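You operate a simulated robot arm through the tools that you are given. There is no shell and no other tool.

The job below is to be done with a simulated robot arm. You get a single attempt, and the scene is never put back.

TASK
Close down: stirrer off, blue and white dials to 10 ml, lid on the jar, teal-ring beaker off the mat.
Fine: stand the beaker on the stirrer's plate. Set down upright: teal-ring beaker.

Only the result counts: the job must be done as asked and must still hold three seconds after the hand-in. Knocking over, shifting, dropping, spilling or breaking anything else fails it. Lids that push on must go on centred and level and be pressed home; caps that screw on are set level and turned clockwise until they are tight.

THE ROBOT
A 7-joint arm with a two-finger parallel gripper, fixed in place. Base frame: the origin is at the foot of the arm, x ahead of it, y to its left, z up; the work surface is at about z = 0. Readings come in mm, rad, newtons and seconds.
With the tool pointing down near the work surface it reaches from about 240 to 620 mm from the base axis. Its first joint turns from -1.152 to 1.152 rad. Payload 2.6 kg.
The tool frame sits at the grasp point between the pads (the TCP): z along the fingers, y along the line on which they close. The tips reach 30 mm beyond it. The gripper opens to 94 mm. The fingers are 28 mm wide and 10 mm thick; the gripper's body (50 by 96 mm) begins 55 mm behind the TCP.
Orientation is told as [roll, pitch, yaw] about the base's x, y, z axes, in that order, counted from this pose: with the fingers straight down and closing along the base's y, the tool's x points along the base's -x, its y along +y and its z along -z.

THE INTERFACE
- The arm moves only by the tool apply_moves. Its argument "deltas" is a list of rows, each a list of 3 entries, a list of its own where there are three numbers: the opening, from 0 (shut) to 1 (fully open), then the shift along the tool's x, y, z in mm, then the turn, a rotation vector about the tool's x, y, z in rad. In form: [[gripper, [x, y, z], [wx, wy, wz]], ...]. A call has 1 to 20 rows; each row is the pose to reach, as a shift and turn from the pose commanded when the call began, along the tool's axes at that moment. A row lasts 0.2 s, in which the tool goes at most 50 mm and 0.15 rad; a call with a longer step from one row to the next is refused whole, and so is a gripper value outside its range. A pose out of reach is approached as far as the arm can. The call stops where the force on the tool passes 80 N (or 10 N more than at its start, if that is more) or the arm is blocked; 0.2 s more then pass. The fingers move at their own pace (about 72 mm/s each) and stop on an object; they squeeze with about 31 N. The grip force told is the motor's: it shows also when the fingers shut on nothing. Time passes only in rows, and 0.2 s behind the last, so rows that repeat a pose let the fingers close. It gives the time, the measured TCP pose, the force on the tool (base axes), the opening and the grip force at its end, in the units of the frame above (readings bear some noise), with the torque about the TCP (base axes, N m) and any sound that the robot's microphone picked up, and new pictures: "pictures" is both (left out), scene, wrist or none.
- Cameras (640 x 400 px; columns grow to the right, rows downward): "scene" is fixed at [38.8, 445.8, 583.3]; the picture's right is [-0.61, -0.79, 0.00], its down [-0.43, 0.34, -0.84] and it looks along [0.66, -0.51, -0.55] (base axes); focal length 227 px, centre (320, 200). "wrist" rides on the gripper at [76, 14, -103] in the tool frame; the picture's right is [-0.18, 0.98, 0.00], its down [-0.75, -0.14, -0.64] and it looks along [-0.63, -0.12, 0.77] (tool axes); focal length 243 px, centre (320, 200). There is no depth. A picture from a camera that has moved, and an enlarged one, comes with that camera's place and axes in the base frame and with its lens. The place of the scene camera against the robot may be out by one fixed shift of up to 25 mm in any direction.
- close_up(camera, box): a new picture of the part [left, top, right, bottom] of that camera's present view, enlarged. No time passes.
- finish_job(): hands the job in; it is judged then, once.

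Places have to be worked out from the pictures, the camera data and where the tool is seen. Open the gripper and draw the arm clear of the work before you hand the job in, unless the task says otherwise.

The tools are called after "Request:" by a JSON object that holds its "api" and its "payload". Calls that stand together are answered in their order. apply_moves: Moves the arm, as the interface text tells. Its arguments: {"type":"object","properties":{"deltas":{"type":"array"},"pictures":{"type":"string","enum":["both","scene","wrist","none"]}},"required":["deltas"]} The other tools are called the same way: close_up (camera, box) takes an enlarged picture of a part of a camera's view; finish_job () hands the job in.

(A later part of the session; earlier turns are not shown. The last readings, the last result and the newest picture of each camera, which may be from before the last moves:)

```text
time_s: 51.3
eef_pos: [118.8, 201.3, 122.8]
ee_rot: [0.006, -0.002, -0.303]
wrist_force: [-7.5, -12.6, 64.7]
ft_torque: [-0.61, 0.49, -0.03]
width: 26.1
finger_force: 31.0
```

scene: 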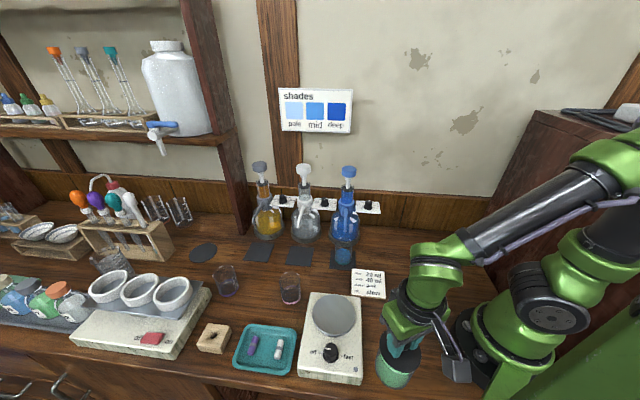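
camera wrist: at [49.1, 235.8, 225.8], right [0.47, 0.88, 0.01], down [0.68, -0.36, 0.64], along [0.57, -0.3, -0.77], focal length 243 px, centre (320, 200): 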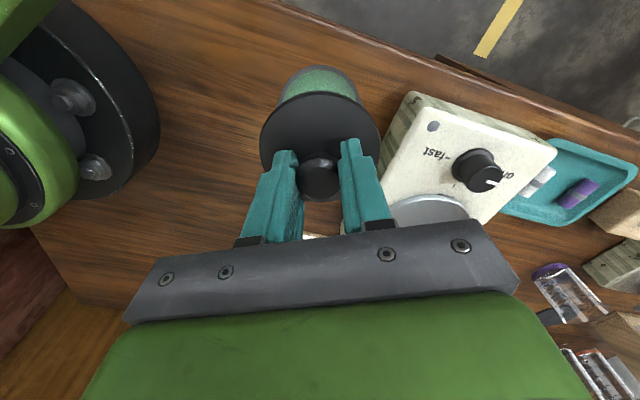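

65 N with a hard stop and side forces suggests the gripped lid is constrained from self-aligning. I relax the force, release the lid resting on the jar, rise and look from above.

Request:
{"api": "apply_moves", "payload": {"deltas": [[0, [0, 0, -0.6], [0, 0, 0]], [0, [0, 0, -1.0], [0, 0, 0]], [0.1, [0, 0, -1.0], [0, 0, 0]], [0.3, [0, 0, -1.0], [0, 0, 0]], [0.5, [0, 0, -1.0], [0, 0, 0]], [0.55, [0, 0, -1.0], [0, 0, 0]], [0.55, [0, 0, -20], [0, 0, 0]], [0.55, [0, 0, -50], [0, 0, 0]], [0.55, [0, 0, -50], [0, 0, 0]]], "pictures": "both"}}

Request:
{"api": "close_up", "payload": {"camera": "scene", "box": [360, 310, 450, 400]}}

Request:
{"api": "close_up", "payload": {"camera": "wrist", "box": [240, 40, 400, 160]}}

```text
time_s: 53.3
eef_pos: [119.5, 198.4, 171.0]
ee_rot: [0.002, 0.0, -0.302]
wrist_force: [-0.2, -0.2, -0.5]
ft_torque: [0.0, -0.01, 0.0]
width: 51.8
finger_force: 0.0
camera wrist: at [50.1, 235.6, 274.6], right [0.47, 0.88, 0.0], down [0.68, -0.36, 0.64], along [0.57, -0.3, -0.77], focal length 243 px, centre (320, 200)
```

scene: 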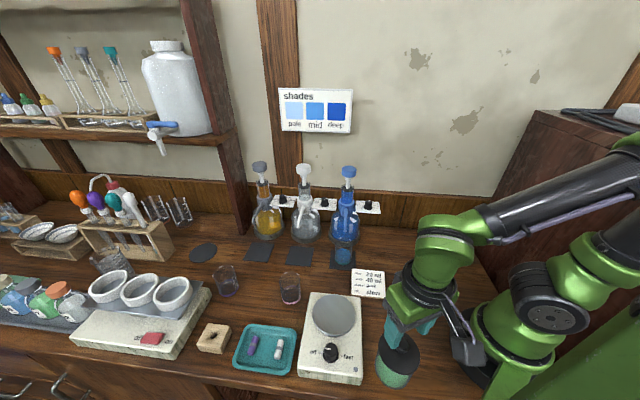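
wrist: 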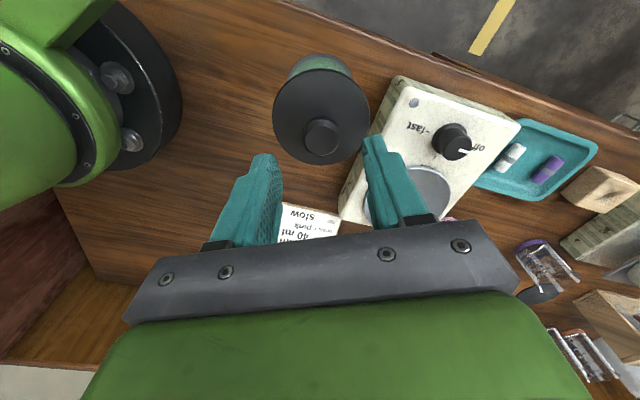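

```text
4.44 times, centred on (405, 355) of scene
camera zoom: at [38.8, 445.8, 583.3], right [-0.61, -0.79, 0.0], down [-0.43, 0.34, -0.84], along [0.66, -0.51, -0.55], focal length 1008 px, centre (-58, -489)
```

zoom: 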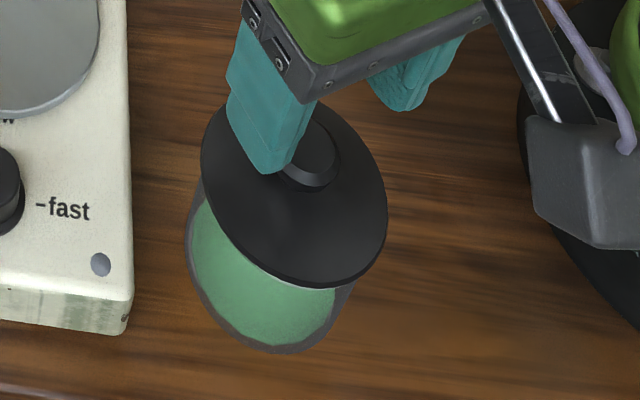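

```text
3.33 times, centred on (320, 100) of wrist
camera zoom: at [50.1, 235.6, 274.6], right [0.47, 0.88, 0.0], down [0.68, -0.36, 0.64], along [0.57, -0.3, -0.77], focal length 809 px, centre (320, 533)
```

zoom: 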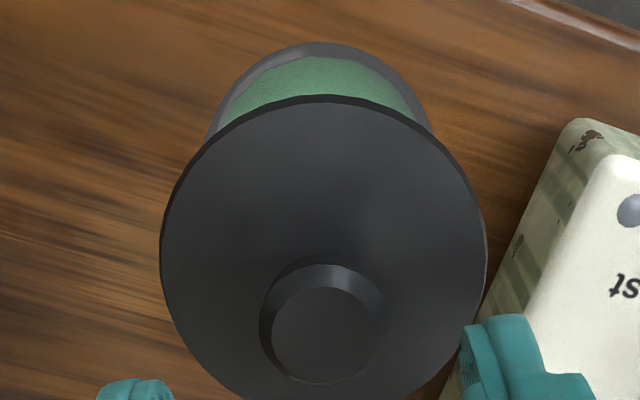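

Request:
{"api": "close_up", "payload": {"camera": "wrist", "box": [340, 80, 400, 140]}}

Request:
{"api": "close_up", "payload": {"camera": "wrist", "box": [260, 60, 330, 130]}}

Request:
{"api": "close_up", "payload": {"camera": "scene", "box": [395, 325, 445, 385]}}

```text
6.67 times, centred on (370, 110) of wrist
camera zoom: at [50.1, 235.6, 274.6], right [0.47, 0.88, 0.0], down [0.68, -0.36, 0.64], along [0.57, -0.3, -0.77], focal length 1618 px, centre (-13, 800)
```

zoom: 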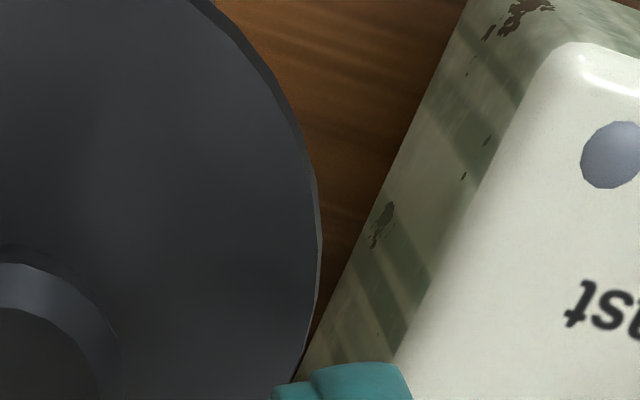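

```text
5.71 times, centred on (295, 95) of wrist
camera zoom: at [50.1, 235.6, 274.6], right [0.47, 0.88, 0.0], down [0.68, -0.36, 0.64], along [0.57, -0.3, -0.77], focal length 1386 px, centre (463, 800)
```

zoom: 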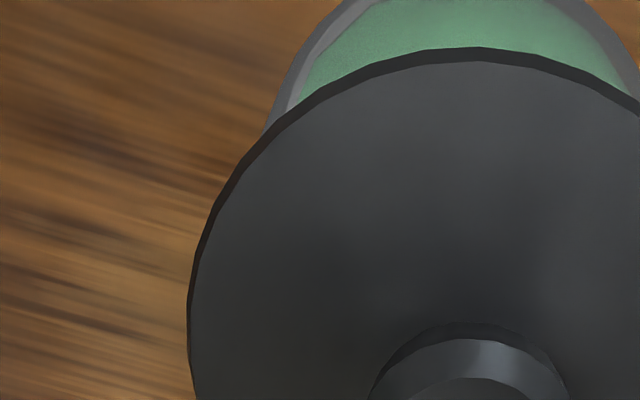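

```text
6.67 times, centred on (420, 355) of scene
camera zoom: at [38.8, 445.8, 583.3], right [-0.61, -0.79, 0.0], down [-0.43, 0.34, -0.84], along [0.66, -0.51, -0.55], focal length 1512 px, centre (-347, -833)
```

zoom: 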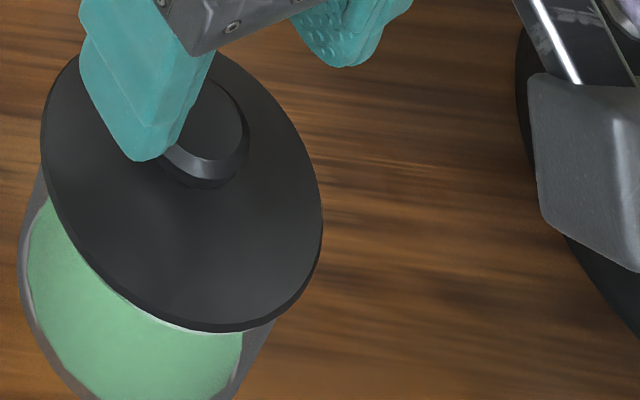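

The lid sits level on the jar. I close the empty fingers and press straight down on the centre of its knob, so that the lid can align itself while being pushed home.

Request:
{"api": "apply_moves", "payload": {"deltas": [[0.3, [0.8, 0.4, 0], [0, 0, 0]], [0, [0.8, 0.4, 0], [0, 0, 0]], [0, [0.8, 0.4, 0], [0, 0, 0]], [0, [0.8, 0.4, 8], [0, 0, 0]], [0, [0.8, 0.4, 16], [0, 0, 0]], [0, [0.8, 0.4, 19], [0, 0, 0]], [0, [0.8, 0.4, 20], [0, 0, 0]], [0, [0.8, 0.4, 20], [0, 0, 0]]], "pictures": "both"}}

Request:
{"api": "close_up", "payload": {"camera": "scene", "box": [360, 310, 450, 400]}}

Request:
{"api": "close_up", "payload": {"camera": "wrist", "box": [240, 60, 400, 180]}}

```text
time_s: 55.1
eef_pos: [117.7, 201.2, 151.5]
ee_rot: [0.005, -0.001, -0.303]
wrist_force: [-0.2, -0.2, 0.9]
ft_torque: [0.0, -0.03, -0.01]
width: 0.2
finger_force: 31.0
camera wrist: at [49.0, 237.1, 254.3], right [0.47, 0.88, 0.0], down [0.68, -0.36, 0.64], along [0.57, -0.3, -0.77], focal length 243 px, centre (320, 200)
```

scene: 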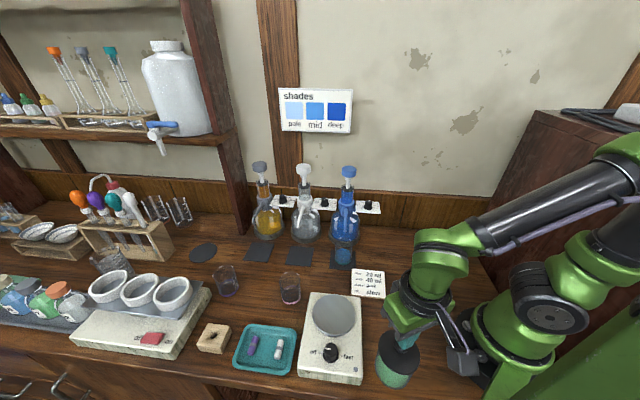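
wrist: 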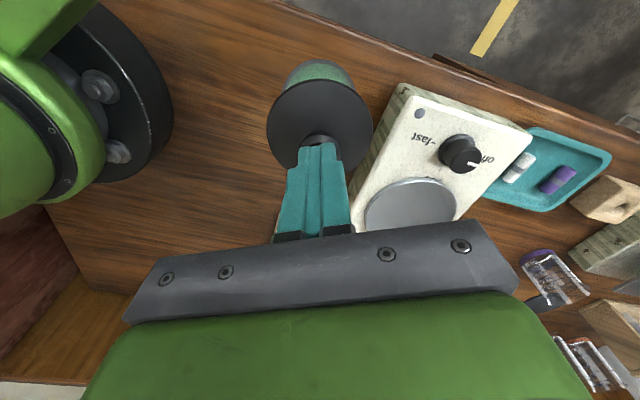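

```text
4.44 times, centred on (405, 355) of scene
camera zoom: at [38.8, 445.8, 583.3], right [-0.61, -0.79, 0.0], down [-0.43, 0.34, -0.84], along [0.66, -0.51, -0.55], focal length 1008 px, centre (-58, -489)
```

zoom: 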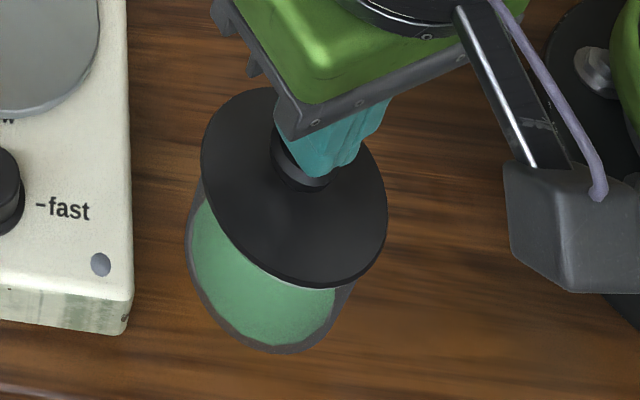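

```text
3.33 times, centred on (320, 120) of wrist
camera zoom: at [49.0, 237.1, 254.3], right [0.47, 0.88, 0.0], down [0.68, -0.36, 0.64], along [0.57, -0.3, -0.77], focal length 809 px, centre (320, 467)
```

zoom: 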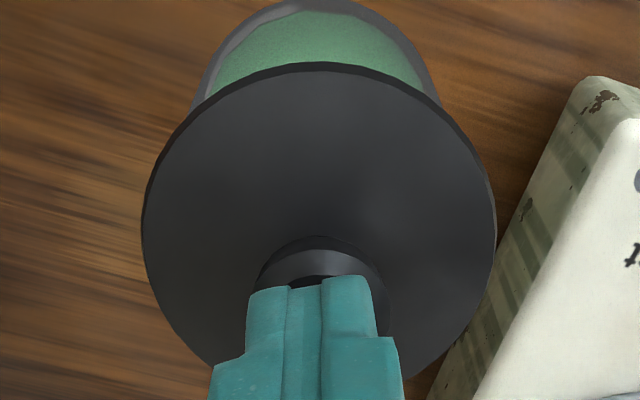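

Fingers are centred over the knob with no contact yet. I press down in 0.5 mm steps.

Request:
{"api": "apply_moves", "payload": {"deltas": [[0, [0, 0, 0.6], [0, 0, 0]], [0, [0, 0, 1.2], [0, 0, 0]], [0, [0, 0, 1.8], [0, 0, 0]], [0, [0, 0, 2.4], [0, 0, 0]], [0, [0, 0, 2.4], [0, 0, 0]]], "pictures": "none"}}

```text
time_s: 56.3
eef_pos: [118.7, 201.1, 148.9]
ee_rot: [0.004, -0.003, -0.302]
wrist_force: [-0.9, 0.1, 5.1]
ft_torque: [-0.01, 0.05, -0.02]
width: 0.0
finger_force: 30.3
```

Contact begins at about z ≈ 149. I continue pressing in 0.3 mm steps up to roughly 65 N.

Request:
{"api": "apply_moves", "payload": {"deltas": [[0, [0, 0, 0.3], [0, 0, 0]], [0, [0, 0, 0.6], [0, 0, 0]], [0, [0, 0, 0.9], [0, 0, 0]], [0, [0, 0, 0.9], [0, 0, 0]]], "pictures": "none"}}

```text
time_s: 57.3
eef_pos: [117.7, 201.2, 147.9]
ee_rot: [0.005, -0.001, -0.302]
wrist_force: [-2.5, -3.9, 23.4]
ft_torque: [-0.08, 0.12, -0.03]
width: 0.0
finger_force: 30.8
```

Request:
{"api": "apply_moves", "payload": {"deltas": [[0, [0, 0, 0.3], [0, 0, 0]], [0, [0, 0, 0.6], [0, 0, 0]], [0, [0, 0, 0.9], [0, 0, 0]], [0, [0, 0, 0.9], [0, 0, 0]]], "pictures": "none"}}

```text
time_s: 58.3
eef_pos: [117.7, 202.8, 149.7]
ee_rot: [0.008, -0.003, -0.303]
wrist_force: [-5.4, -11.1, 54.1]
ft_torque: [-0.31, 0.21, -0.06]
width: 0.0
finger_force: 31.2
```

Request:
{"api": "apply_moves", "payload": {"deltas": [[0, [0, 0, 0.3], [0, 0, 0]], [0, [0, 0, 0.5], [0, 0, 0]], [0, [0, 0, 0.5], [0, 0, 0]]], "pictures": "both"}}

Request:
{"api": "close_up", "payload": {"camera": "scene", "box": [360, 310, 450, 400]}}

Request:
{"api": "close_up", "payload": {"camera": "wrist", "box": [240, 60, 400, 180]}}

```text
time_s: 59.1
eef_pos: [118.5, 203.0, 149.1]
ee_rot: [0.008, -0.003, -0.303]
wrist_force: [-5.8, -14.4, 66.7]
ft_torque: [-0.45, 0.26, 0.03]
width: 0.1
finger_force: 31.2
camera wrist: at [49.2, 238.6, 251.4], right [0.47, 0.88, 0.01], down [0.67, -0.36, 0.64], along [0.57, -0.29, -0.77], focal length 243 px, centre (320, 200)
```

scene: 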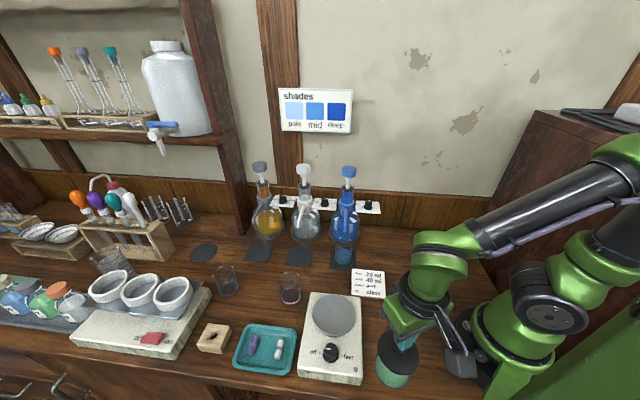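
wrist: 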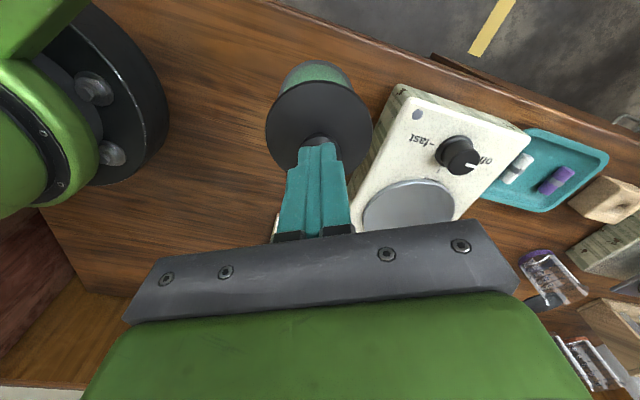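

```text
4.44 times, centred on (405, 355) of scene
camera zoom: at [38.7, 445.6, 583.5], right [-0.61, -0.79, 0.0], down [-0.43, 0.34, -0.84], along [0.66, -0.51, -0.55], focal length 1008 px, centre (-58, -489)
```

zoom: 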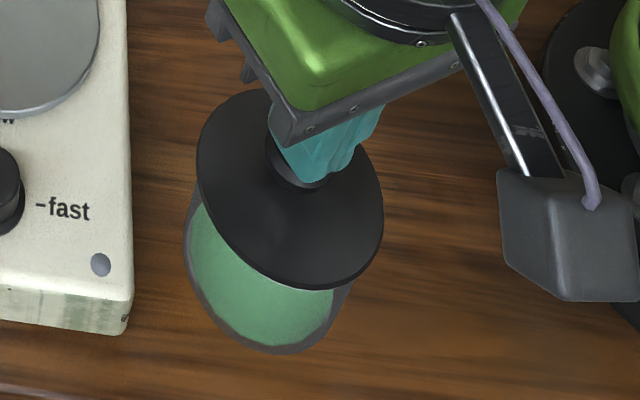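

```text
3.33 times, centred on (320, 120) of wrist
camera zoom: at [49.2, 238.6, 251.4], right [0.47, 0.88, 0.01], down [0.67, -0.36, 0.64], along [0.57, -0.29, -0.77], focal length 809 px, centre (320, 467)
```

zoom: 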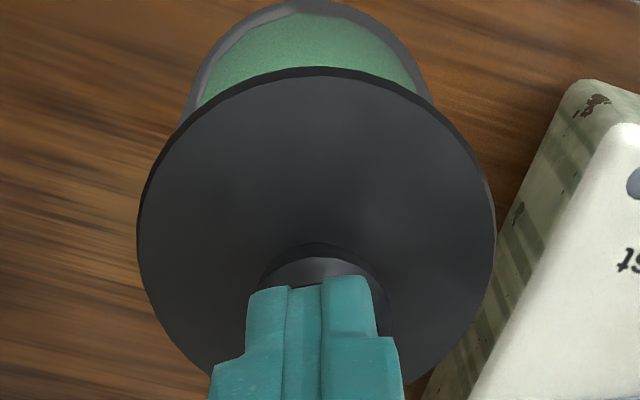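

No downward give and no click at 67 N; the press is dragging the tool toward +y. I stop pressing, rise, and go round to view the lid/rim joint from the side with the camera tilted more horizontal.

Request:
{"api": "apply_moves", "payload": {"deltas": [[0, [0, 0, -2], [0, 0, 0]], [0, [0, 0, -25], [0, 0, 0]], [0, [0, 0, -45], [0, 0, -0.1]], [0, [-10, -4, -45], [0, 0, -0.25]], [0, [-20, -9, -45], [0, 0, -0.4]], [0, [-30, -13, -45], [0, 0, -0.55]], [0, [-40, -18, -45], [0, 0, -0.7]], [0, [-50, -22, -45], [0, 0, -0.85]], [0, [-60, -26, -45], [0, 0, -1.0]], [0, [-70, -31, -45], [0, 0, -1.15]], [0, [-80, -35, -45], [0, 0, -1.3]], [0, [-90, -40, -45], [0, 0, -1.45]], [0, [-100, -44, -45], [0, 0, -1.6]], [0, [-112, -49, -45], [0, 0, -1.75]], [0, [-124, -55, -45], [0, 0, -1.9]], [0, [-136, -60, -45], [0, 0, -2.05]], [0, [-146, -65, -45], [0, 0, -2.2]], [0, [-156, -69, -45], [0, 0, -2.35]], [0, [-165, -73, -45], [0, 0, -2.5]], [0, [-165, -73, -45], [0, 0, -2.64]]], "pictures": "both"}}

```text
time_s: 63.3
eef_pos: [254.4, 80.4, 192.3]
ee_rot: [-0.003, 0.0, 2.34]
wrist_force: [-0.4, 0.2, -0.2]
ft_torque: [-0.06, -0.03, 0.0]
width: 0.0
finger_force: 31.5
camera wrist: at [295.0, 16.4, 294.9], right [-0.83, -0.55, 0.0], down [-0.42, 0.64, 0.64], along [-0.35, 0.54, -0.77], focal length 243 px, centre (320, 200)
```

scene: 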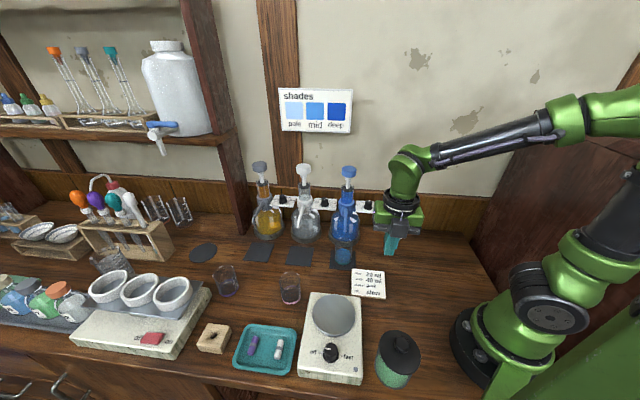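
wrist: 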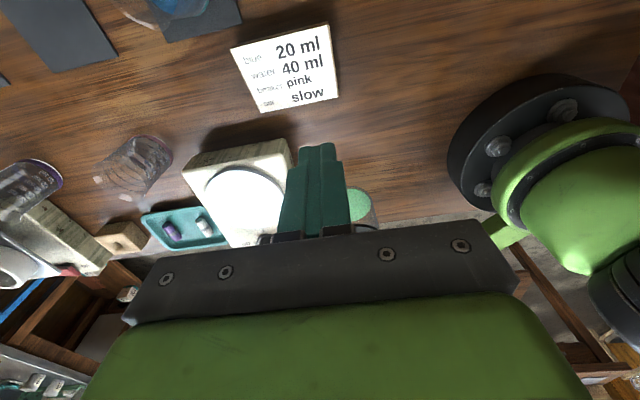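

Request:
{"api": "close_up", "payload": {"camera": "scene", "box": [370, 320, 430, 395]}}

Request:
{"api": "close_up", "payload": {"camera": "wrist", "box": [330, 170, 400, 240]}}

```text
5.33 times, centred on (400, 358) of scene
camera zoom: at [38.8, 445.8, 583.3], right [-0.61, -0.79, 0.0], down [-0.43, 0.34, -0.84], along [0.66, -0.51, -0.55], focal length 1209 px, centre (-107, -640)
```

zoom: 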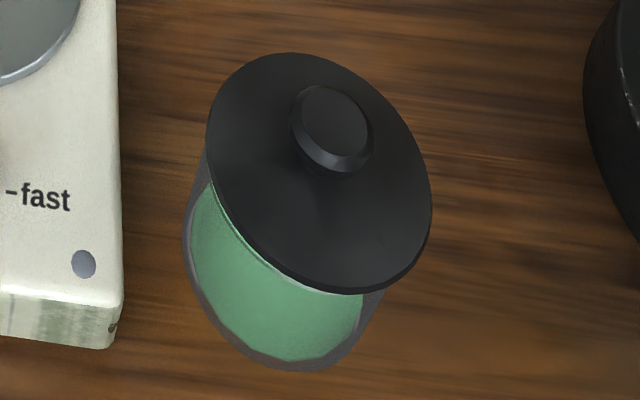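

```text
5.71 times, centred on (365, 205) of wrist
camera zoom: at [295.0, 16.4, 294.9], right [-0.83, -0.55, 0.0], down [-0.42, 0.64, 0.64], along [-0.35, 0.54, -0.77], focal length 1386 px, centre (63, 171)
```

zoom: 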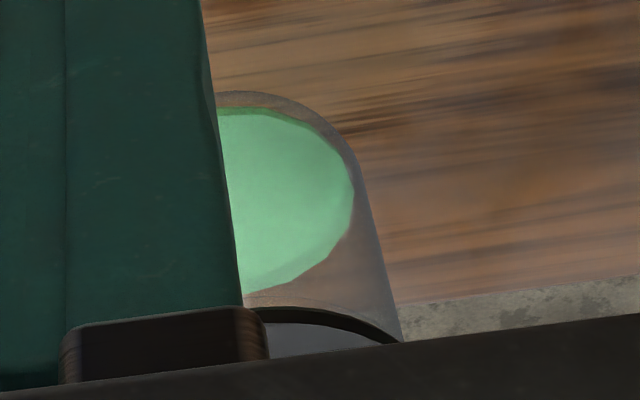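

Request:
{"api": "close_up", "payload": {"camera": "scene", "box": [385, 345, 425, 380]}}

Request:
{"api": "apply_moves", "payload": {"deltas": [[0, [0, 10, 0], [0, -0.15, 0]], [0, [0, 20, 0], [0, -0.3, 0]], [0, [0, 30, 0], [0, -0.45, 0]], [0, [0, 30, 0], [0, -0.6, 0]], [0, [0, 30, 0], [0, -0.6, 0]]], "pictures": "wrist"}}

```text
11.43 times, centred on (405, 362) of scene
camera zoom: at [38.8, 445.8, 583.3], right [-0.61, -0.79, 0.0], down [-0.43, 0.34, -0.84], along [0.66, -0.51, -0.55], focal length 2591 px, centre (-651, -1657)
```

zoom: 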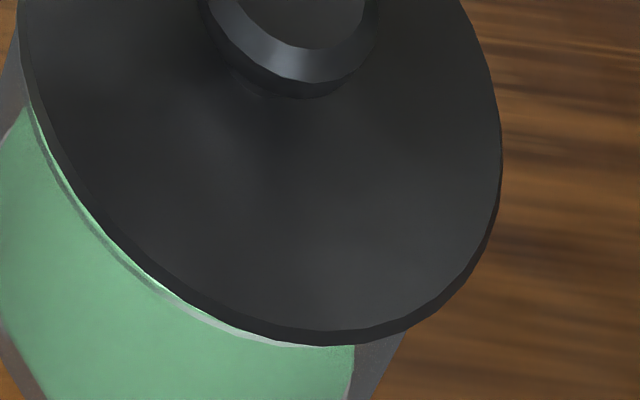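

```text
time_s: 64.5
eef_pos: [230.9, 62.1, 186.4]
ee_rot: [0.022, -0.565, 2.327]
wrist_force: [0.4, 0.2, -0.4]
ft_torque: [0.01, 0.02, 0.02]
width: 0.1
finger_force: 30.8
out of reach, approached as far as the arm can: row 4, 5
camera wrist: at [304.6, -33.4, 233.2], right [-0.81, -0.57, 0.12], down [-0.09, 0.32, 0.94], along [-0.57, 0.76, -0.31], focal length 243 px, centre (320, 200)
```

wrist: 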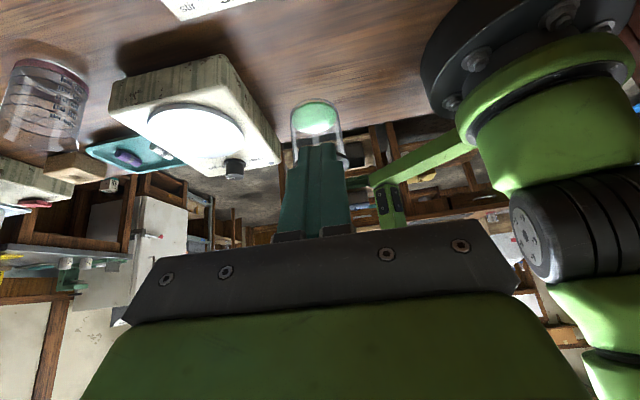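

The jar is hidden behind the fingers here, so I shift the tool sideways to bring the lid joint into clear view.

Request:
{"api": "apply_moves", "payload": {"deltas": [[0, [0, -15, 0], [0, 0, 0]], [0, [0, -30, 0], [0, 0, 0]], [0, [0, -45, 0], [0, 0, 0]], [0, [0, -55, 0], [0, 0, 0]], [0, [0, -55, 0], [0, 0, 0]]], "pictures": "wrist"}}

Request:
{"api": "close_up", "payload": {"camera": "wrist", "box": [340, 80, 480, 180]}}

```text
time_s: 65.7
eef_pos: [271.0, 100.1, 187.4]
ee_rot: [-0.006, -0.6, 2.34]
wrist_force: [0.9, 0.1, -0.3]
ft_torque: [-0.01, -0.01, 0.02]
width: 0.0
finger_force: 31.0
camera wrist: at [344.1, 2.6, 228.3], right [-0.81, -0.57, 0.1], down [-0.08, 0.28, 0.96], along [-0.58, 0.77, -0.28], focal length 243 px, centre (320, 200)
```

wrist: 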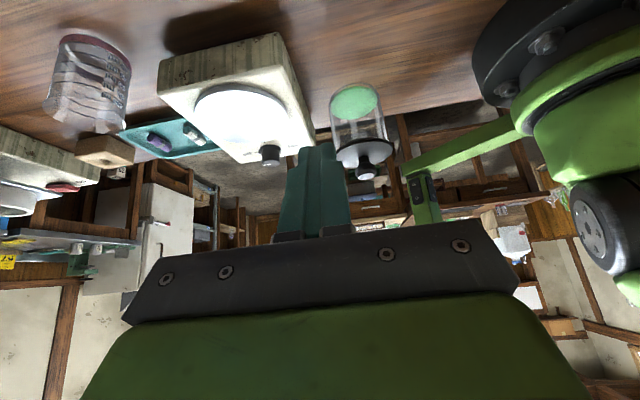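

```text
4.00 times, centred on (410, 130) of wrist
camera zoom: at [344.1, 2.6, 228.3], right [-0.81, -0.57, 0.1], down [-0.08, 0.28, 0.96], along [-0.58, 0.77, -0.28], focal length 970 px, centre (-40, 480)
```

zoom: 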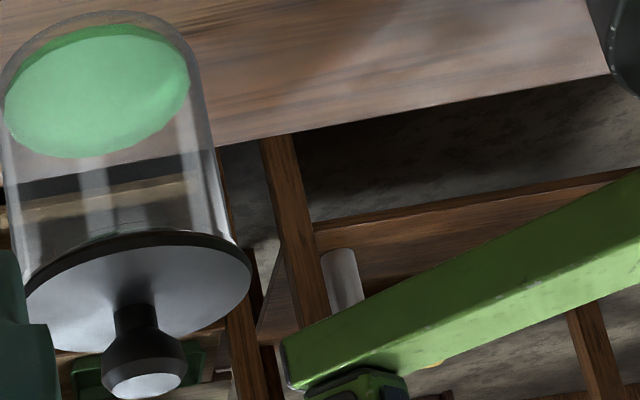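

Request:
{"api": "close_up", "payload": {"camera": "wrist", "box": [335, 120, 411, 168]}}

```text
8.33 times, centred on (373, 144) of wrist
camera zoom: at [344.1, 2.6, 228.3], right [-0.81, -0.57, 0.1], down [-0.08, 0.28, 0.96], along [-0.58, 0.77, -0.28], focal length 2022 px, centre (-122, 667)
```

zoom: 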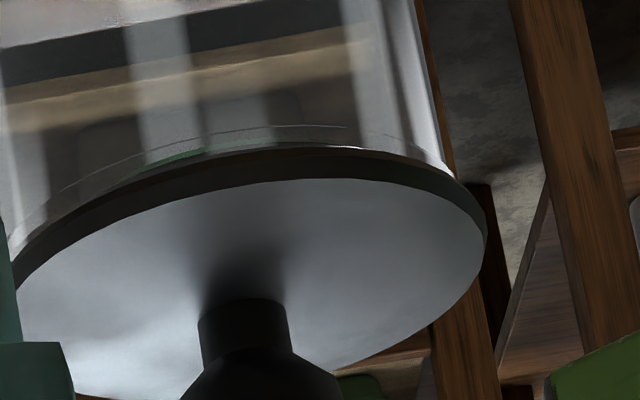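

Request:
{"api": "close_up", "payload": {"camera": "wrist", "box": [360, 125, 400, 150]}}

Request:
{"api": "close_up", "payload": {"camera": "wrist", "box": [334, 130, 374, 155]}}

```text
16.00 times, centred on (380, 138) of wrist
camera zoom: at [344.1, 2.6, 228.3], right [-0.81, -0.57, 0.1], down [-0.08, 0.28, 0.96], along [-0.58, 0.77, -0.28], focal length 3882 px, centre (-640, 1200)
```

zoom: 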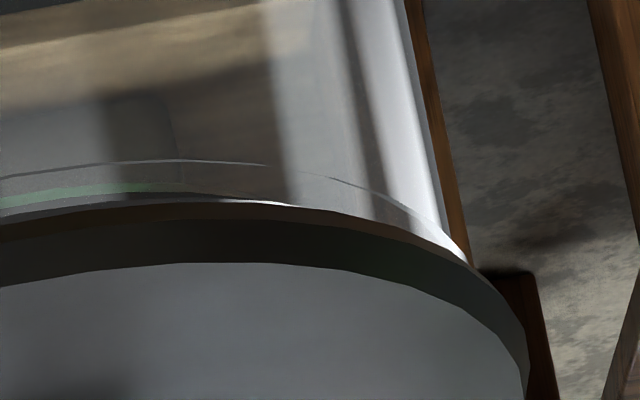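

```text
16.00 times, centred on (354, 142) of wrist
camera zoom: at [344.1, 2.6, 228.3], right [-0.81, -0.57, 0.1], down [-0.08, 0.28, 0.96], along [-0.58, 0.77, -0.28], focal length 3882 px, centre (-224, 1120)
```

zoom: 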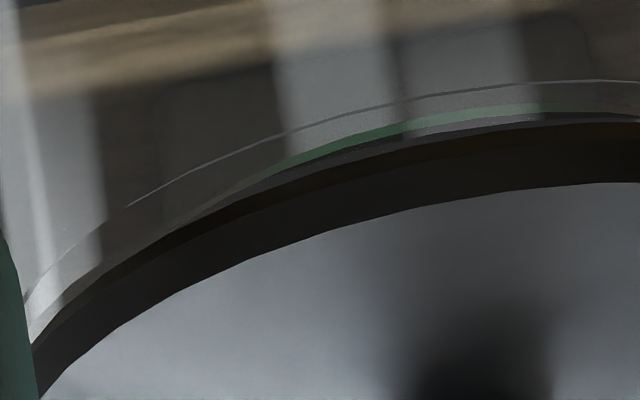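

The side view shows the lid not concentric with the jar any more (it appears shifted ~3 mm), so it's probably not seated. I go lower for a flatter side view to judge the gap properly.

Request:
{"api": "apply_moves", "payload": {"deltas": [[0, [10, -5, 15], [0, 0, 0]], [0, [20, -10, 30], [0, 0, 0]], [0, [30, -15, 45], [0, 0, 0]], [0, [42, -20, 62], [0, 0, 0]], [0, [42, -20, 62], [0, 0, 0]]], "pictures": "wrist"}}

Request:
{"api": "close_up", "payload": {"camera": "wrist", "box": [345, 110, 445, 210]}}

```text
time_s: 66.9
eef_pos: [285.9, 112.7, 112.4]
ee_rot: [-0.005, -0.601, 2.341]
wrist_force: [0.7, -0.2, -0.5]
ft_torque: [0.02, 0.0, 0.04]
width: 0.0
finger_force: 31.1
camera wrist: at [359.4, 16.1, 153.3], right [-0.81, -0.57, 0.1], down [-0.08, 0.28, 0.96], along [-0.58, 0.77, -0.28], focal length 243 px, centre (320, 200)
```

wrist: 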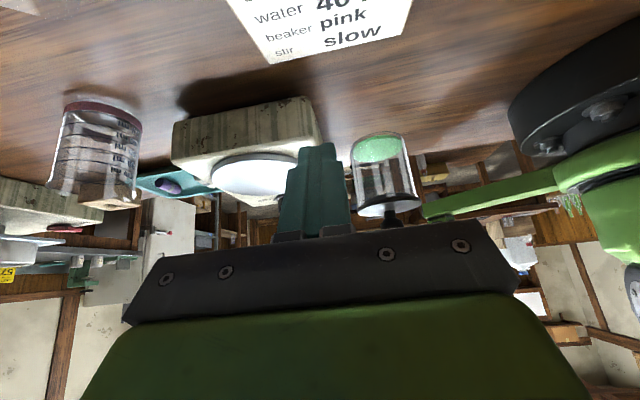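

```text
4.00 times, centred on (395, 160) of wrist
camera zoom: at [359.4, 16.1, 153.3], right [-0.81, -0.57, 0.1], down [-0.08, 0.28, 0.96], along [-0.58, 0.77, -0.28], focal length 970 px, centre (20, 360)
```

zoom: 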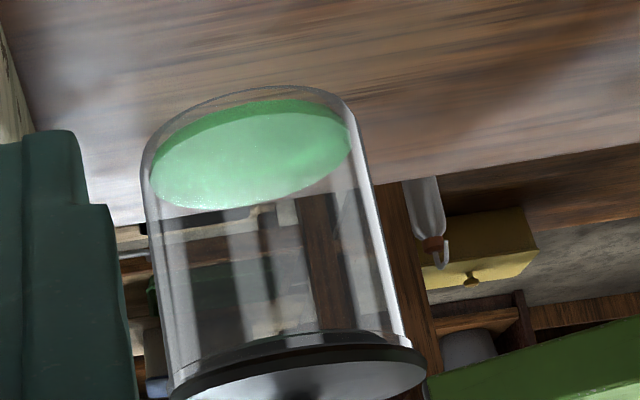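

Request:
{"api": "close_up", "payload": {"camera": "wrist", "box": [378, 180, 458, 230]}}

Request:
{"api": "close_up", "payload": {"camera": "wrist", "box": [425, 182, 457, 206]}}

Request:
{"api": "close_up", "payload": {"camera": "wrist", "box": [382, 190, 414, 214]}}

```text
8.00 times, centred on (418, 205) of wrist
camera zoom: at [359.4, 16.1, 153.3], right [-0.81, -0.57, 0.1], down [-0.08, 0.28, 0.96], along [-0.58, 0.77, -0.28], focal length 1941 px, centre (-464, 160)
```

zoom: 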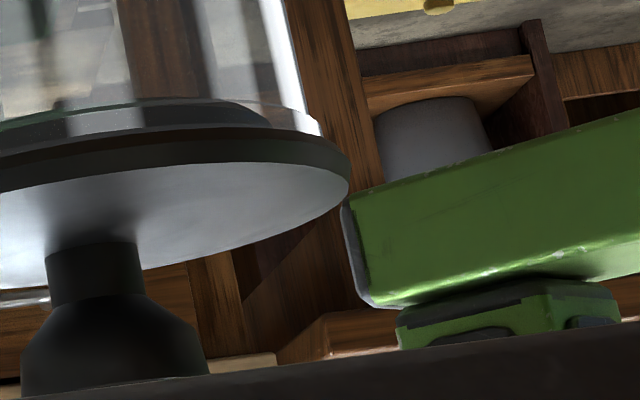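

```text
16.00 times, centred on (441, 194) of wrist
camera zoom: at [359.4, 16.1, 153.3], right [-0.81, -0.57, 0.1], down [-0.08, 0.28, 0.96], along [-0.58, 0.77, -0.28], focal length 3882 px, centre (-1616, 296)
```

zoom: 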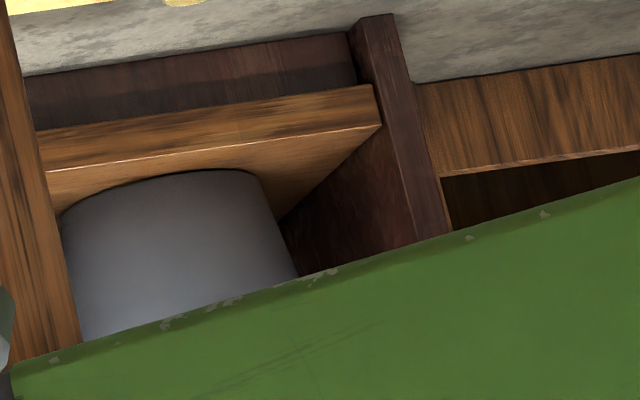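

```text
16.00 times, centred on (398, 202) of wrist
camera zoom: at [359.4, 16.1, 153.3], right [-0.81, -0.57, 0.1], down [-0.08, 0.28, 0.96], along [-0.58, 0.77, -0.28], focal length 3882 px, centre (-928, 168)
```

zoom: 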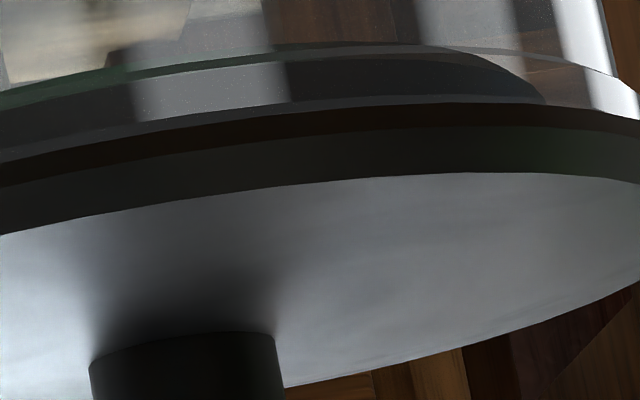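

The plug can be seen inside the glass and the jar wall ends right at the lid's disc, so vertically it's down on the rim. I check the sideways centring with tighter zooms of both edges.

Request:
{"api": "close_up", "payload": {"camera": "wrist", "box": [345, 190, 377, 210]}}

Request:
{"api": "close_up", "payload": {"camera": "wrist", "box": [400, 185, 432, 205]}}

Request:
{"api": "close_up", "payload": {"camera": "wrist", "box": [345, 130, 425, 210]}}

```text
16.00 times, centred on (361, 200) of wrist
camera zoom: at [359.4, 16.1, 153.3], right [-0.81, -0.57, 0.1], down [-0.08, 0.28, 0.96], along [-0.58, 0.77, -0.28], focal length 3882 px, centre (-336, 200)
```

zoom: 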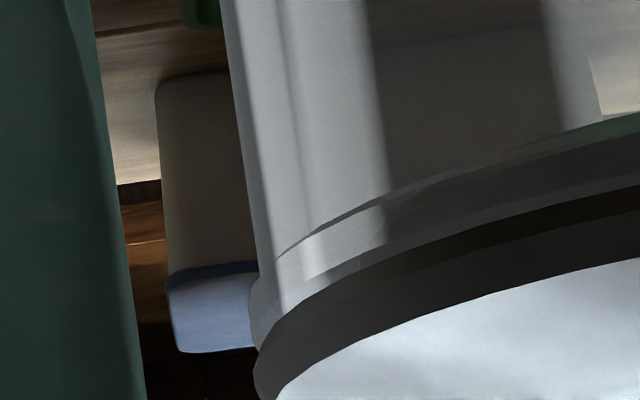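

```text
16.00 times, centred on (416, 195) of wrist
camera zoom: at [359.4, 16.1, 153.3], right [-0.81, -0.57, 0.1], down [-0.08, 0.28, 0.96], along [-0.58, 0.77, -0.28], focal length 3882 px, centre (-1216, 280)
```

zoom: 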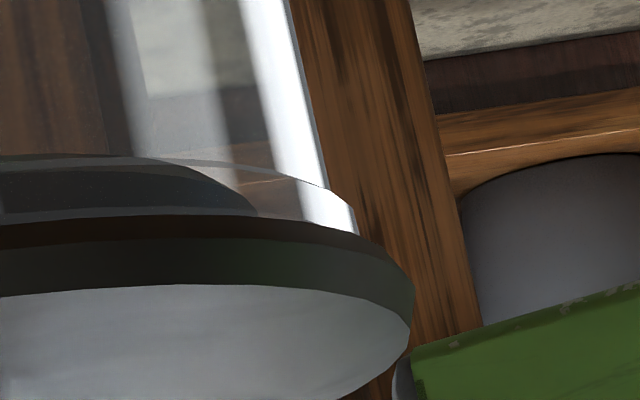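

```text
5.00 times, centred on (385, 170) of wrist
camera zoom: at [359.4, 16.1, 153.3], right [-0.81, -0.57, 0.1], down [-0.08, 0.28, 0.96], along [-0.58, 0.77, -0.28], focal length 1213 px, centre (-5, 350)
```

zoom: 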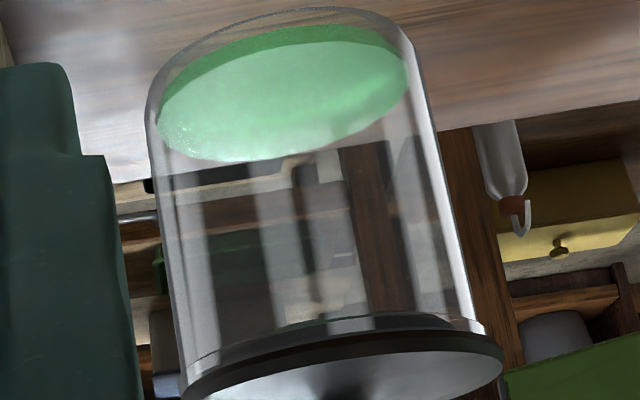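

The joint shows a lip seated against the disc with no gap and only ~1.3 mm offset, so the lid is on. Next I look at the teal-ring beaker and the blue dispenser's spout above it.

Request:
{"api": "close_up", "payload": {"camera": "scene", "box": [300, 170, 400, 290]}}

Request:
{"api": "close_up", "payload": {"camera": "scene", "box": [320, 225, 370, 275]}}

```text
3.33 times, centred on (350, 230) of scene
camera zoom: at [38.8, 445.8, 583.3], right [-0.61, -0.79, 0.0], down [-0.43, 0.34, -0.84], along [0.66, -0.51, -0.55], focal length 756 px, centre (220, 100)
```

zoom: 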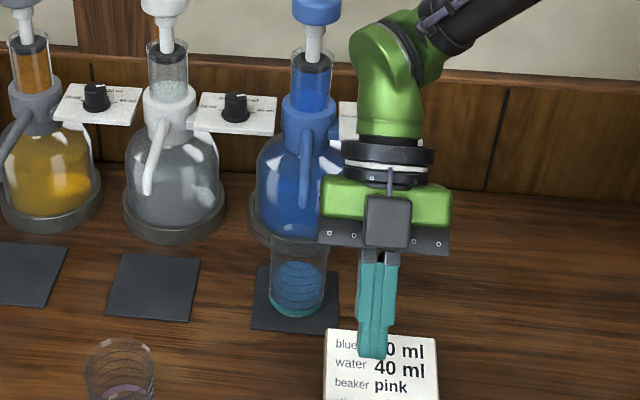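

```text
8.00 times, centred on (345, 250) of scene
camera zoom: at [38.8, 445.8, 583.3], right [-0.61, -0.79, 0.0], down [-0.43, 0.34, -0.84], along [0.66, -0.51, -0.55], focal length 1814 px, centre (120, -200)
```

zoom: 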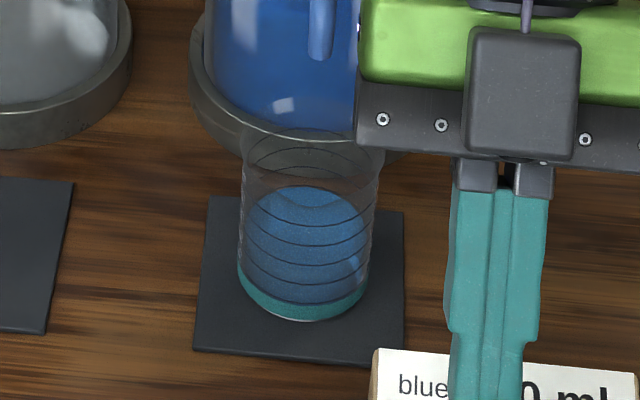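

The spout tip triangulates to about (413, 75, 121), 49 mm above the beaker's rim (beaker axis ≈ (408, 74), Ø ≈ 55, height ≈ 72). I'll approach the beaker with the fingers tilted forward under the spout. First I un-tilt, rise and turn the wrist to face the dispenser.

Request:
{"api": "apply_moves", "payload": {"deltas": [[0, [-10, 0, -16], [0, 0.15, 0]], [0, [-22, 0, -33], [0, 0.3, 0]], [0, [-34, 0, -50], [0, 0.45, 0]], [0, [-45, 0, -66], [0, 0.6, 0]], [0, [-45, 0, -66], [0, 0.6, 0]]], "pictures": "none"}}

Request:
{"api": "apply_moves", "payload": {"deltas": [[0.3, [1, -6, -5], [0, 0, 0.15]], [0.6, [2, -12, -10], [0, 0, 0.3]], [1, [3, -18, -10], [0, 0, 0.45]], [1, [3, -24, -10], [0, 0, 0.6]], [1, [4, -30, -10], [0, 0, 0.75]], [1, [5, -36, -10], [0, 0, 0.9]], [1, [6, -42, -10], [0, 0, 1.05]], [1, [7, -48, -10], [0, 0, 1.2]], [1, [7.6, -54, -10], [0, 0, 1.35]], [1, [7.6, -54, -10], [0, 0, 1.5]], [1, [7.6, -54, -10], [0, 0, 1.65]], [1, [7.6, -54, -10], [0, 0, 1.8]], [1, [7.6, -54, -10], [0, 0, 1.95]], [1, [7.6, -54, -10], [0, 0, 2.1]], [1, [7.6, -54, -10], [0, 0, 2.25]], [1, [7.6, -54, -10], [0, 0, 2.4]], [1, [7.6, -54, -10], [0, 0, 2.55]], [1, [7.6, -54, -10], [0, 0, 2.7]], [1, [7.6, -54, -10], [0, 0, 2.85]], [1, [7.6, -54, -10], [0, 0, 3.0]]], "pictures": "both"}}

```text
time_s: 68.1
eef_pos: [285.7, 112.6, 193.1]
ee_rot: [-0.004, 0.001, 2.336]
wrist_force: [0.2, -0.2, -0.4]
ft_torque: [-0.03, 0.0, 0.02]
width: 0.0
finger_force: 30.4
```

```text
time_s: 72.3
eef_pos: [329.0, 144.5, 203.1]
ee_rot: [0.004, 0.001, -0.666]
wrist_force: [0.3, -0.3, -0.3]
ft_torque: [0.01, -0.02, 0.01]
width: 94.0
finger_force: 0.0
camera wrist: at [278.2, 203.1, 305.2], right [0.75, 0.66, 0.0], down [0.5, -0.58, 0.64], along [0.43, -0.48, -0.77], focal length 243 px, centre (320, 200)
```

scene: 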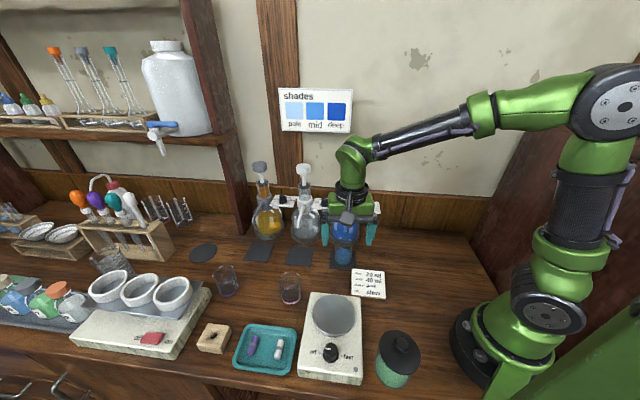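
wrist: 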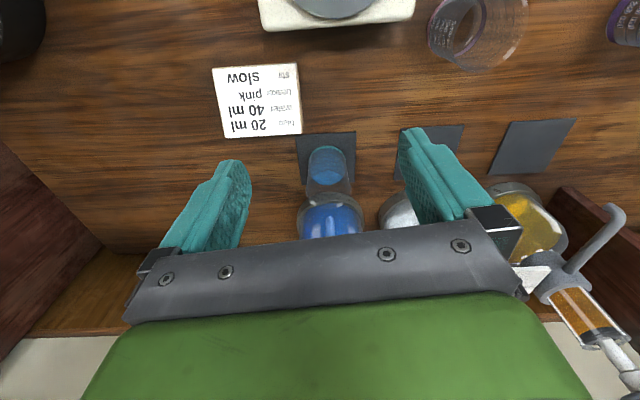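

Now I tilt the fingers forward by 0.7 rad in place and look toward the beaker.

Request:
{"api": "apply_moves", "payload": {"deltas": [[1, [0, 0, 5], [0, -0.14, 0]], [1, [0, 0, 5], [0, -0.28, 0]], [1, [0, 0, 5], [0, -0.42, 0]], [1, [0, 0, 5], [0, -0.56, 0]], [1, [0, 0, 5], [0, -0.7, 0]], [1, [0, 0, 5], [0, -0.7, 0]]], "pictures": "both"}}

Request:
{"api": "close_up", "payload": {"camera": "wrist", "box": [250, 60, 410, 240]}}

```text
time_s: 73.7
eef_pos: [327.6, 145.8, 196.6]
ee_rot: [0.005, -0.7, -0.665]
wrist_force: [1.0, 0.2, -0.2]
ft_torque: [-0.01, 0.0, -0.01]
width: 93.9
finger_force: 0.0
camera wrist: at [239.7, 232.9, 226.8], right [0.71, 0.69, 0.12], down [0.04, -0.21, 0.98], along [0.7, -0.69, -0.18], focal length 243 px, centre (320, 200)
```

scene: 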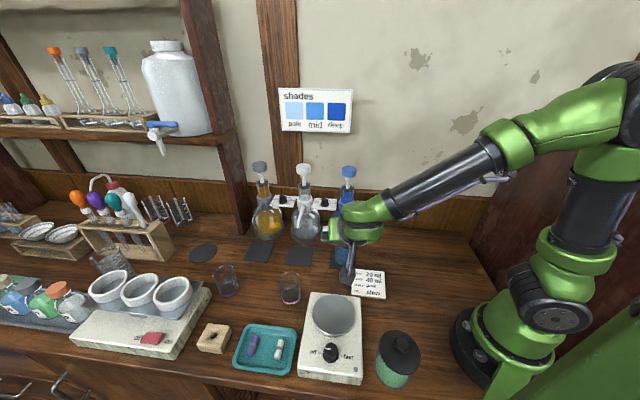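
wrist: 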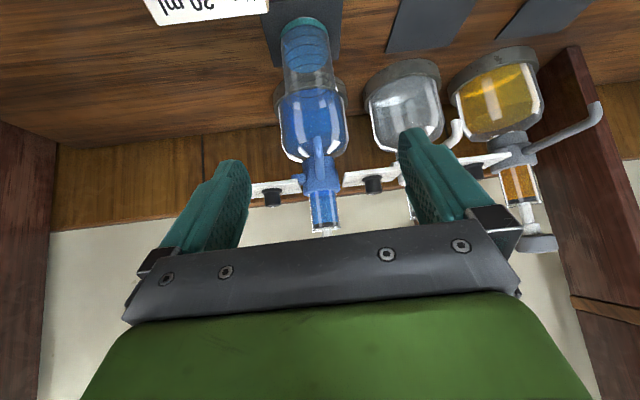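

```text
2.22 times, centred on (330, 150) of wrist
camera zoom: at [239.7, 232.9, 226.8], right [0.71, 0.69, 0.12], down [0.04, -0.21, 0.98], along [0.7, -0.69, -0.18], focal length 539 px, centre (298, 311)
```

zoom: 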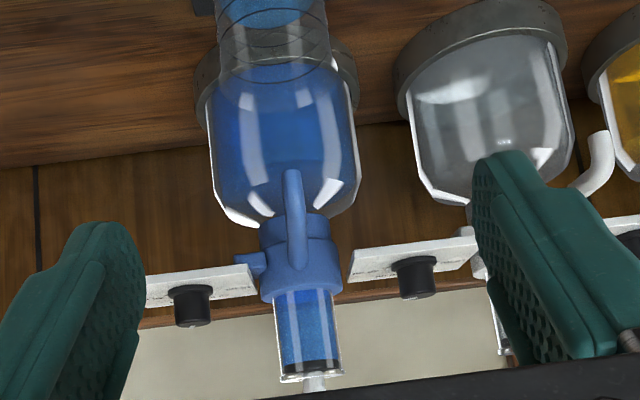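

Request:
{"api": "close_up", "payload": {"camera": "wrist", "box": [240, 0, 400, 100]}}

Request:
{"api": "close_up", "payload": {"camera": "wrist", "box": [240, 140, 420, 240]}}

```text
4.00 times, centred on (320, 50) of wrist
camera zoom: at [239.7, 232.9, 226.8], right [0.71, 0.69, 0.12], down [0.04, -0.21, 0.98], along [0.7, -0.69, -0.18], focal length 970 px, centre (320, 800)
```

zoom: 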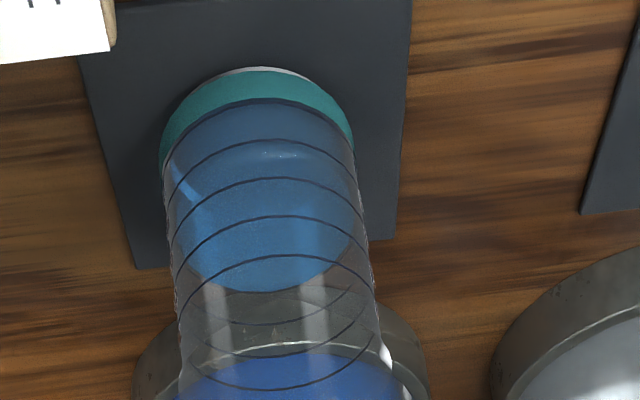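

```text
3.56 times, centred on (330, 190) of wrist
camera zoom: at [239.7, 232.9, 226.8], right [0.71, 0.69, 0.12], down [0.04, -0.21, 0.98], along [0.7, -0.69, -0.18], focal length 863 px, centre (284, 236)
```

zoom: 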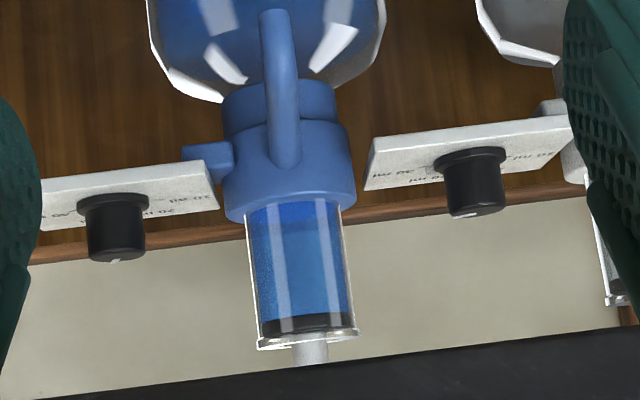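

The base of the beaker is at about (404.5, 73.5), ring Ø ≈ 53, and the spout tip (≈ (410, 72, 117)) leaves room for a tilted approach. I move to the start of the approach line along the finger axis.

Request:
{"api": "apply_moves", "payload": {"deltas": [[1, [4, -2, 22], [0, 0, 0]], [1, [8, -4, 44], [0, 0, 0]], [1, [12, -6, 66], [0, 0, 0]], [1, [16, -8, 88], [0, 0, 0]], [1, [18.6, -9.8, 103], [0, 0, 0]], [1, [18.6, -9.8, 103], [0, 0, 0]]], "pictures": "both"}}

Request:
{"api": "close_up", "payload": {"camera": "wrist", "box": [220, 60, 420, 200]}}

Request:
{"api": "close_up", "payload": {"camera": "scene", "box": [290, 170, 400, 290]}}

```text
time_s: 75.1
eef_pos: [367.4, 104.7, 106.1]
ee_rot: [0.006, -0.698, -0.664]
wrist_force: [-0.7, -0.6, -0.7]
ft_torque: [-0.04, 0.0, 0.01]
width: 93.9
finger_force: 0.1
camera wrist: at [276.6, 192.4, 136.2], right [0.72, 0.69, 0.12], down [0.04, -0.21, 0.98], along [0.7, -0.69, -0.18], focal length 243 px, centre (320, 200)
```

scene: 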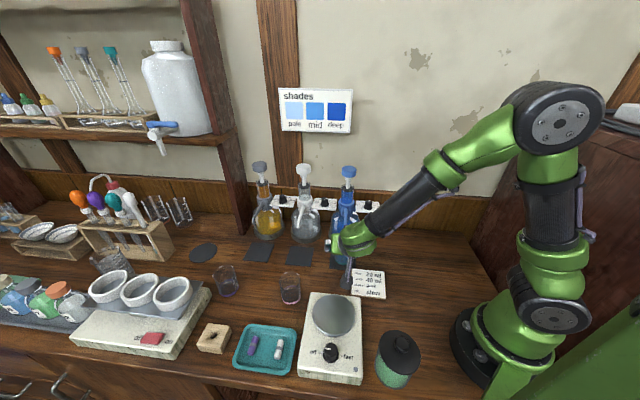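
wrist: 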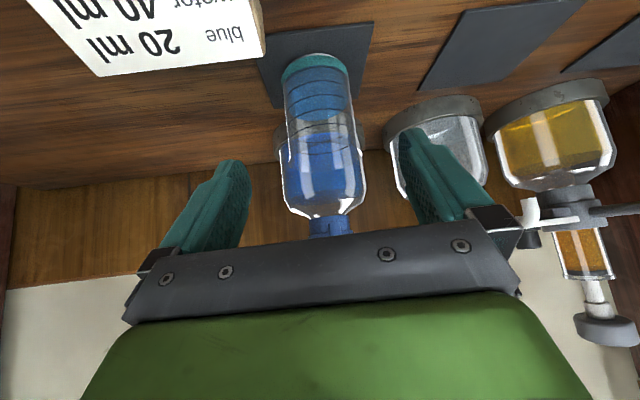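

```text
2.86 times, centred on (320, 130) of wrist
camera zoom: at [276.6, 192.4, 136.2], right [0.72, 0.69, 0.12], down [0.04, -0.21, 0.98], along [0.7, -0.69, -0.18], focal length 693 px, centre (320, 400)
```

zoom: 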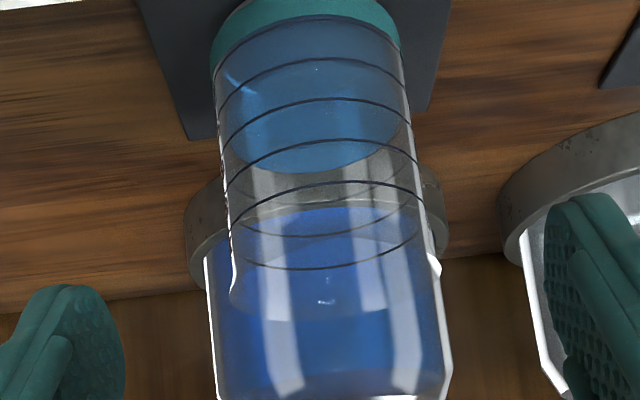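

```text
3.33 times, centred on (345, 230) of scene
camera zoom: at [38.8, 445.8, 583.3], right [-0.61, -0.79, 0.0], down [-0.43, 0.34, -0.84], along [0.66, -0.51, -0.55], focal length 756 px, centre (237, 100)
```

zoom: 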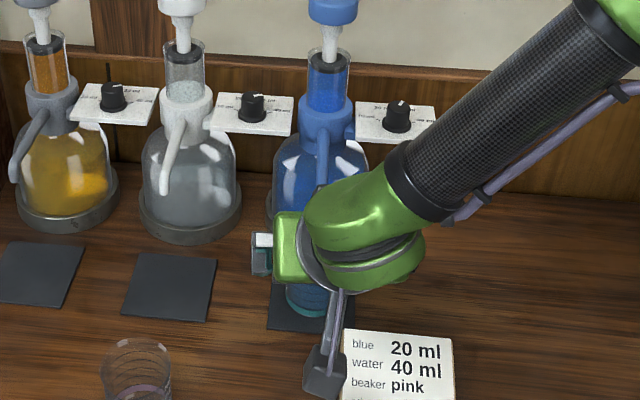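

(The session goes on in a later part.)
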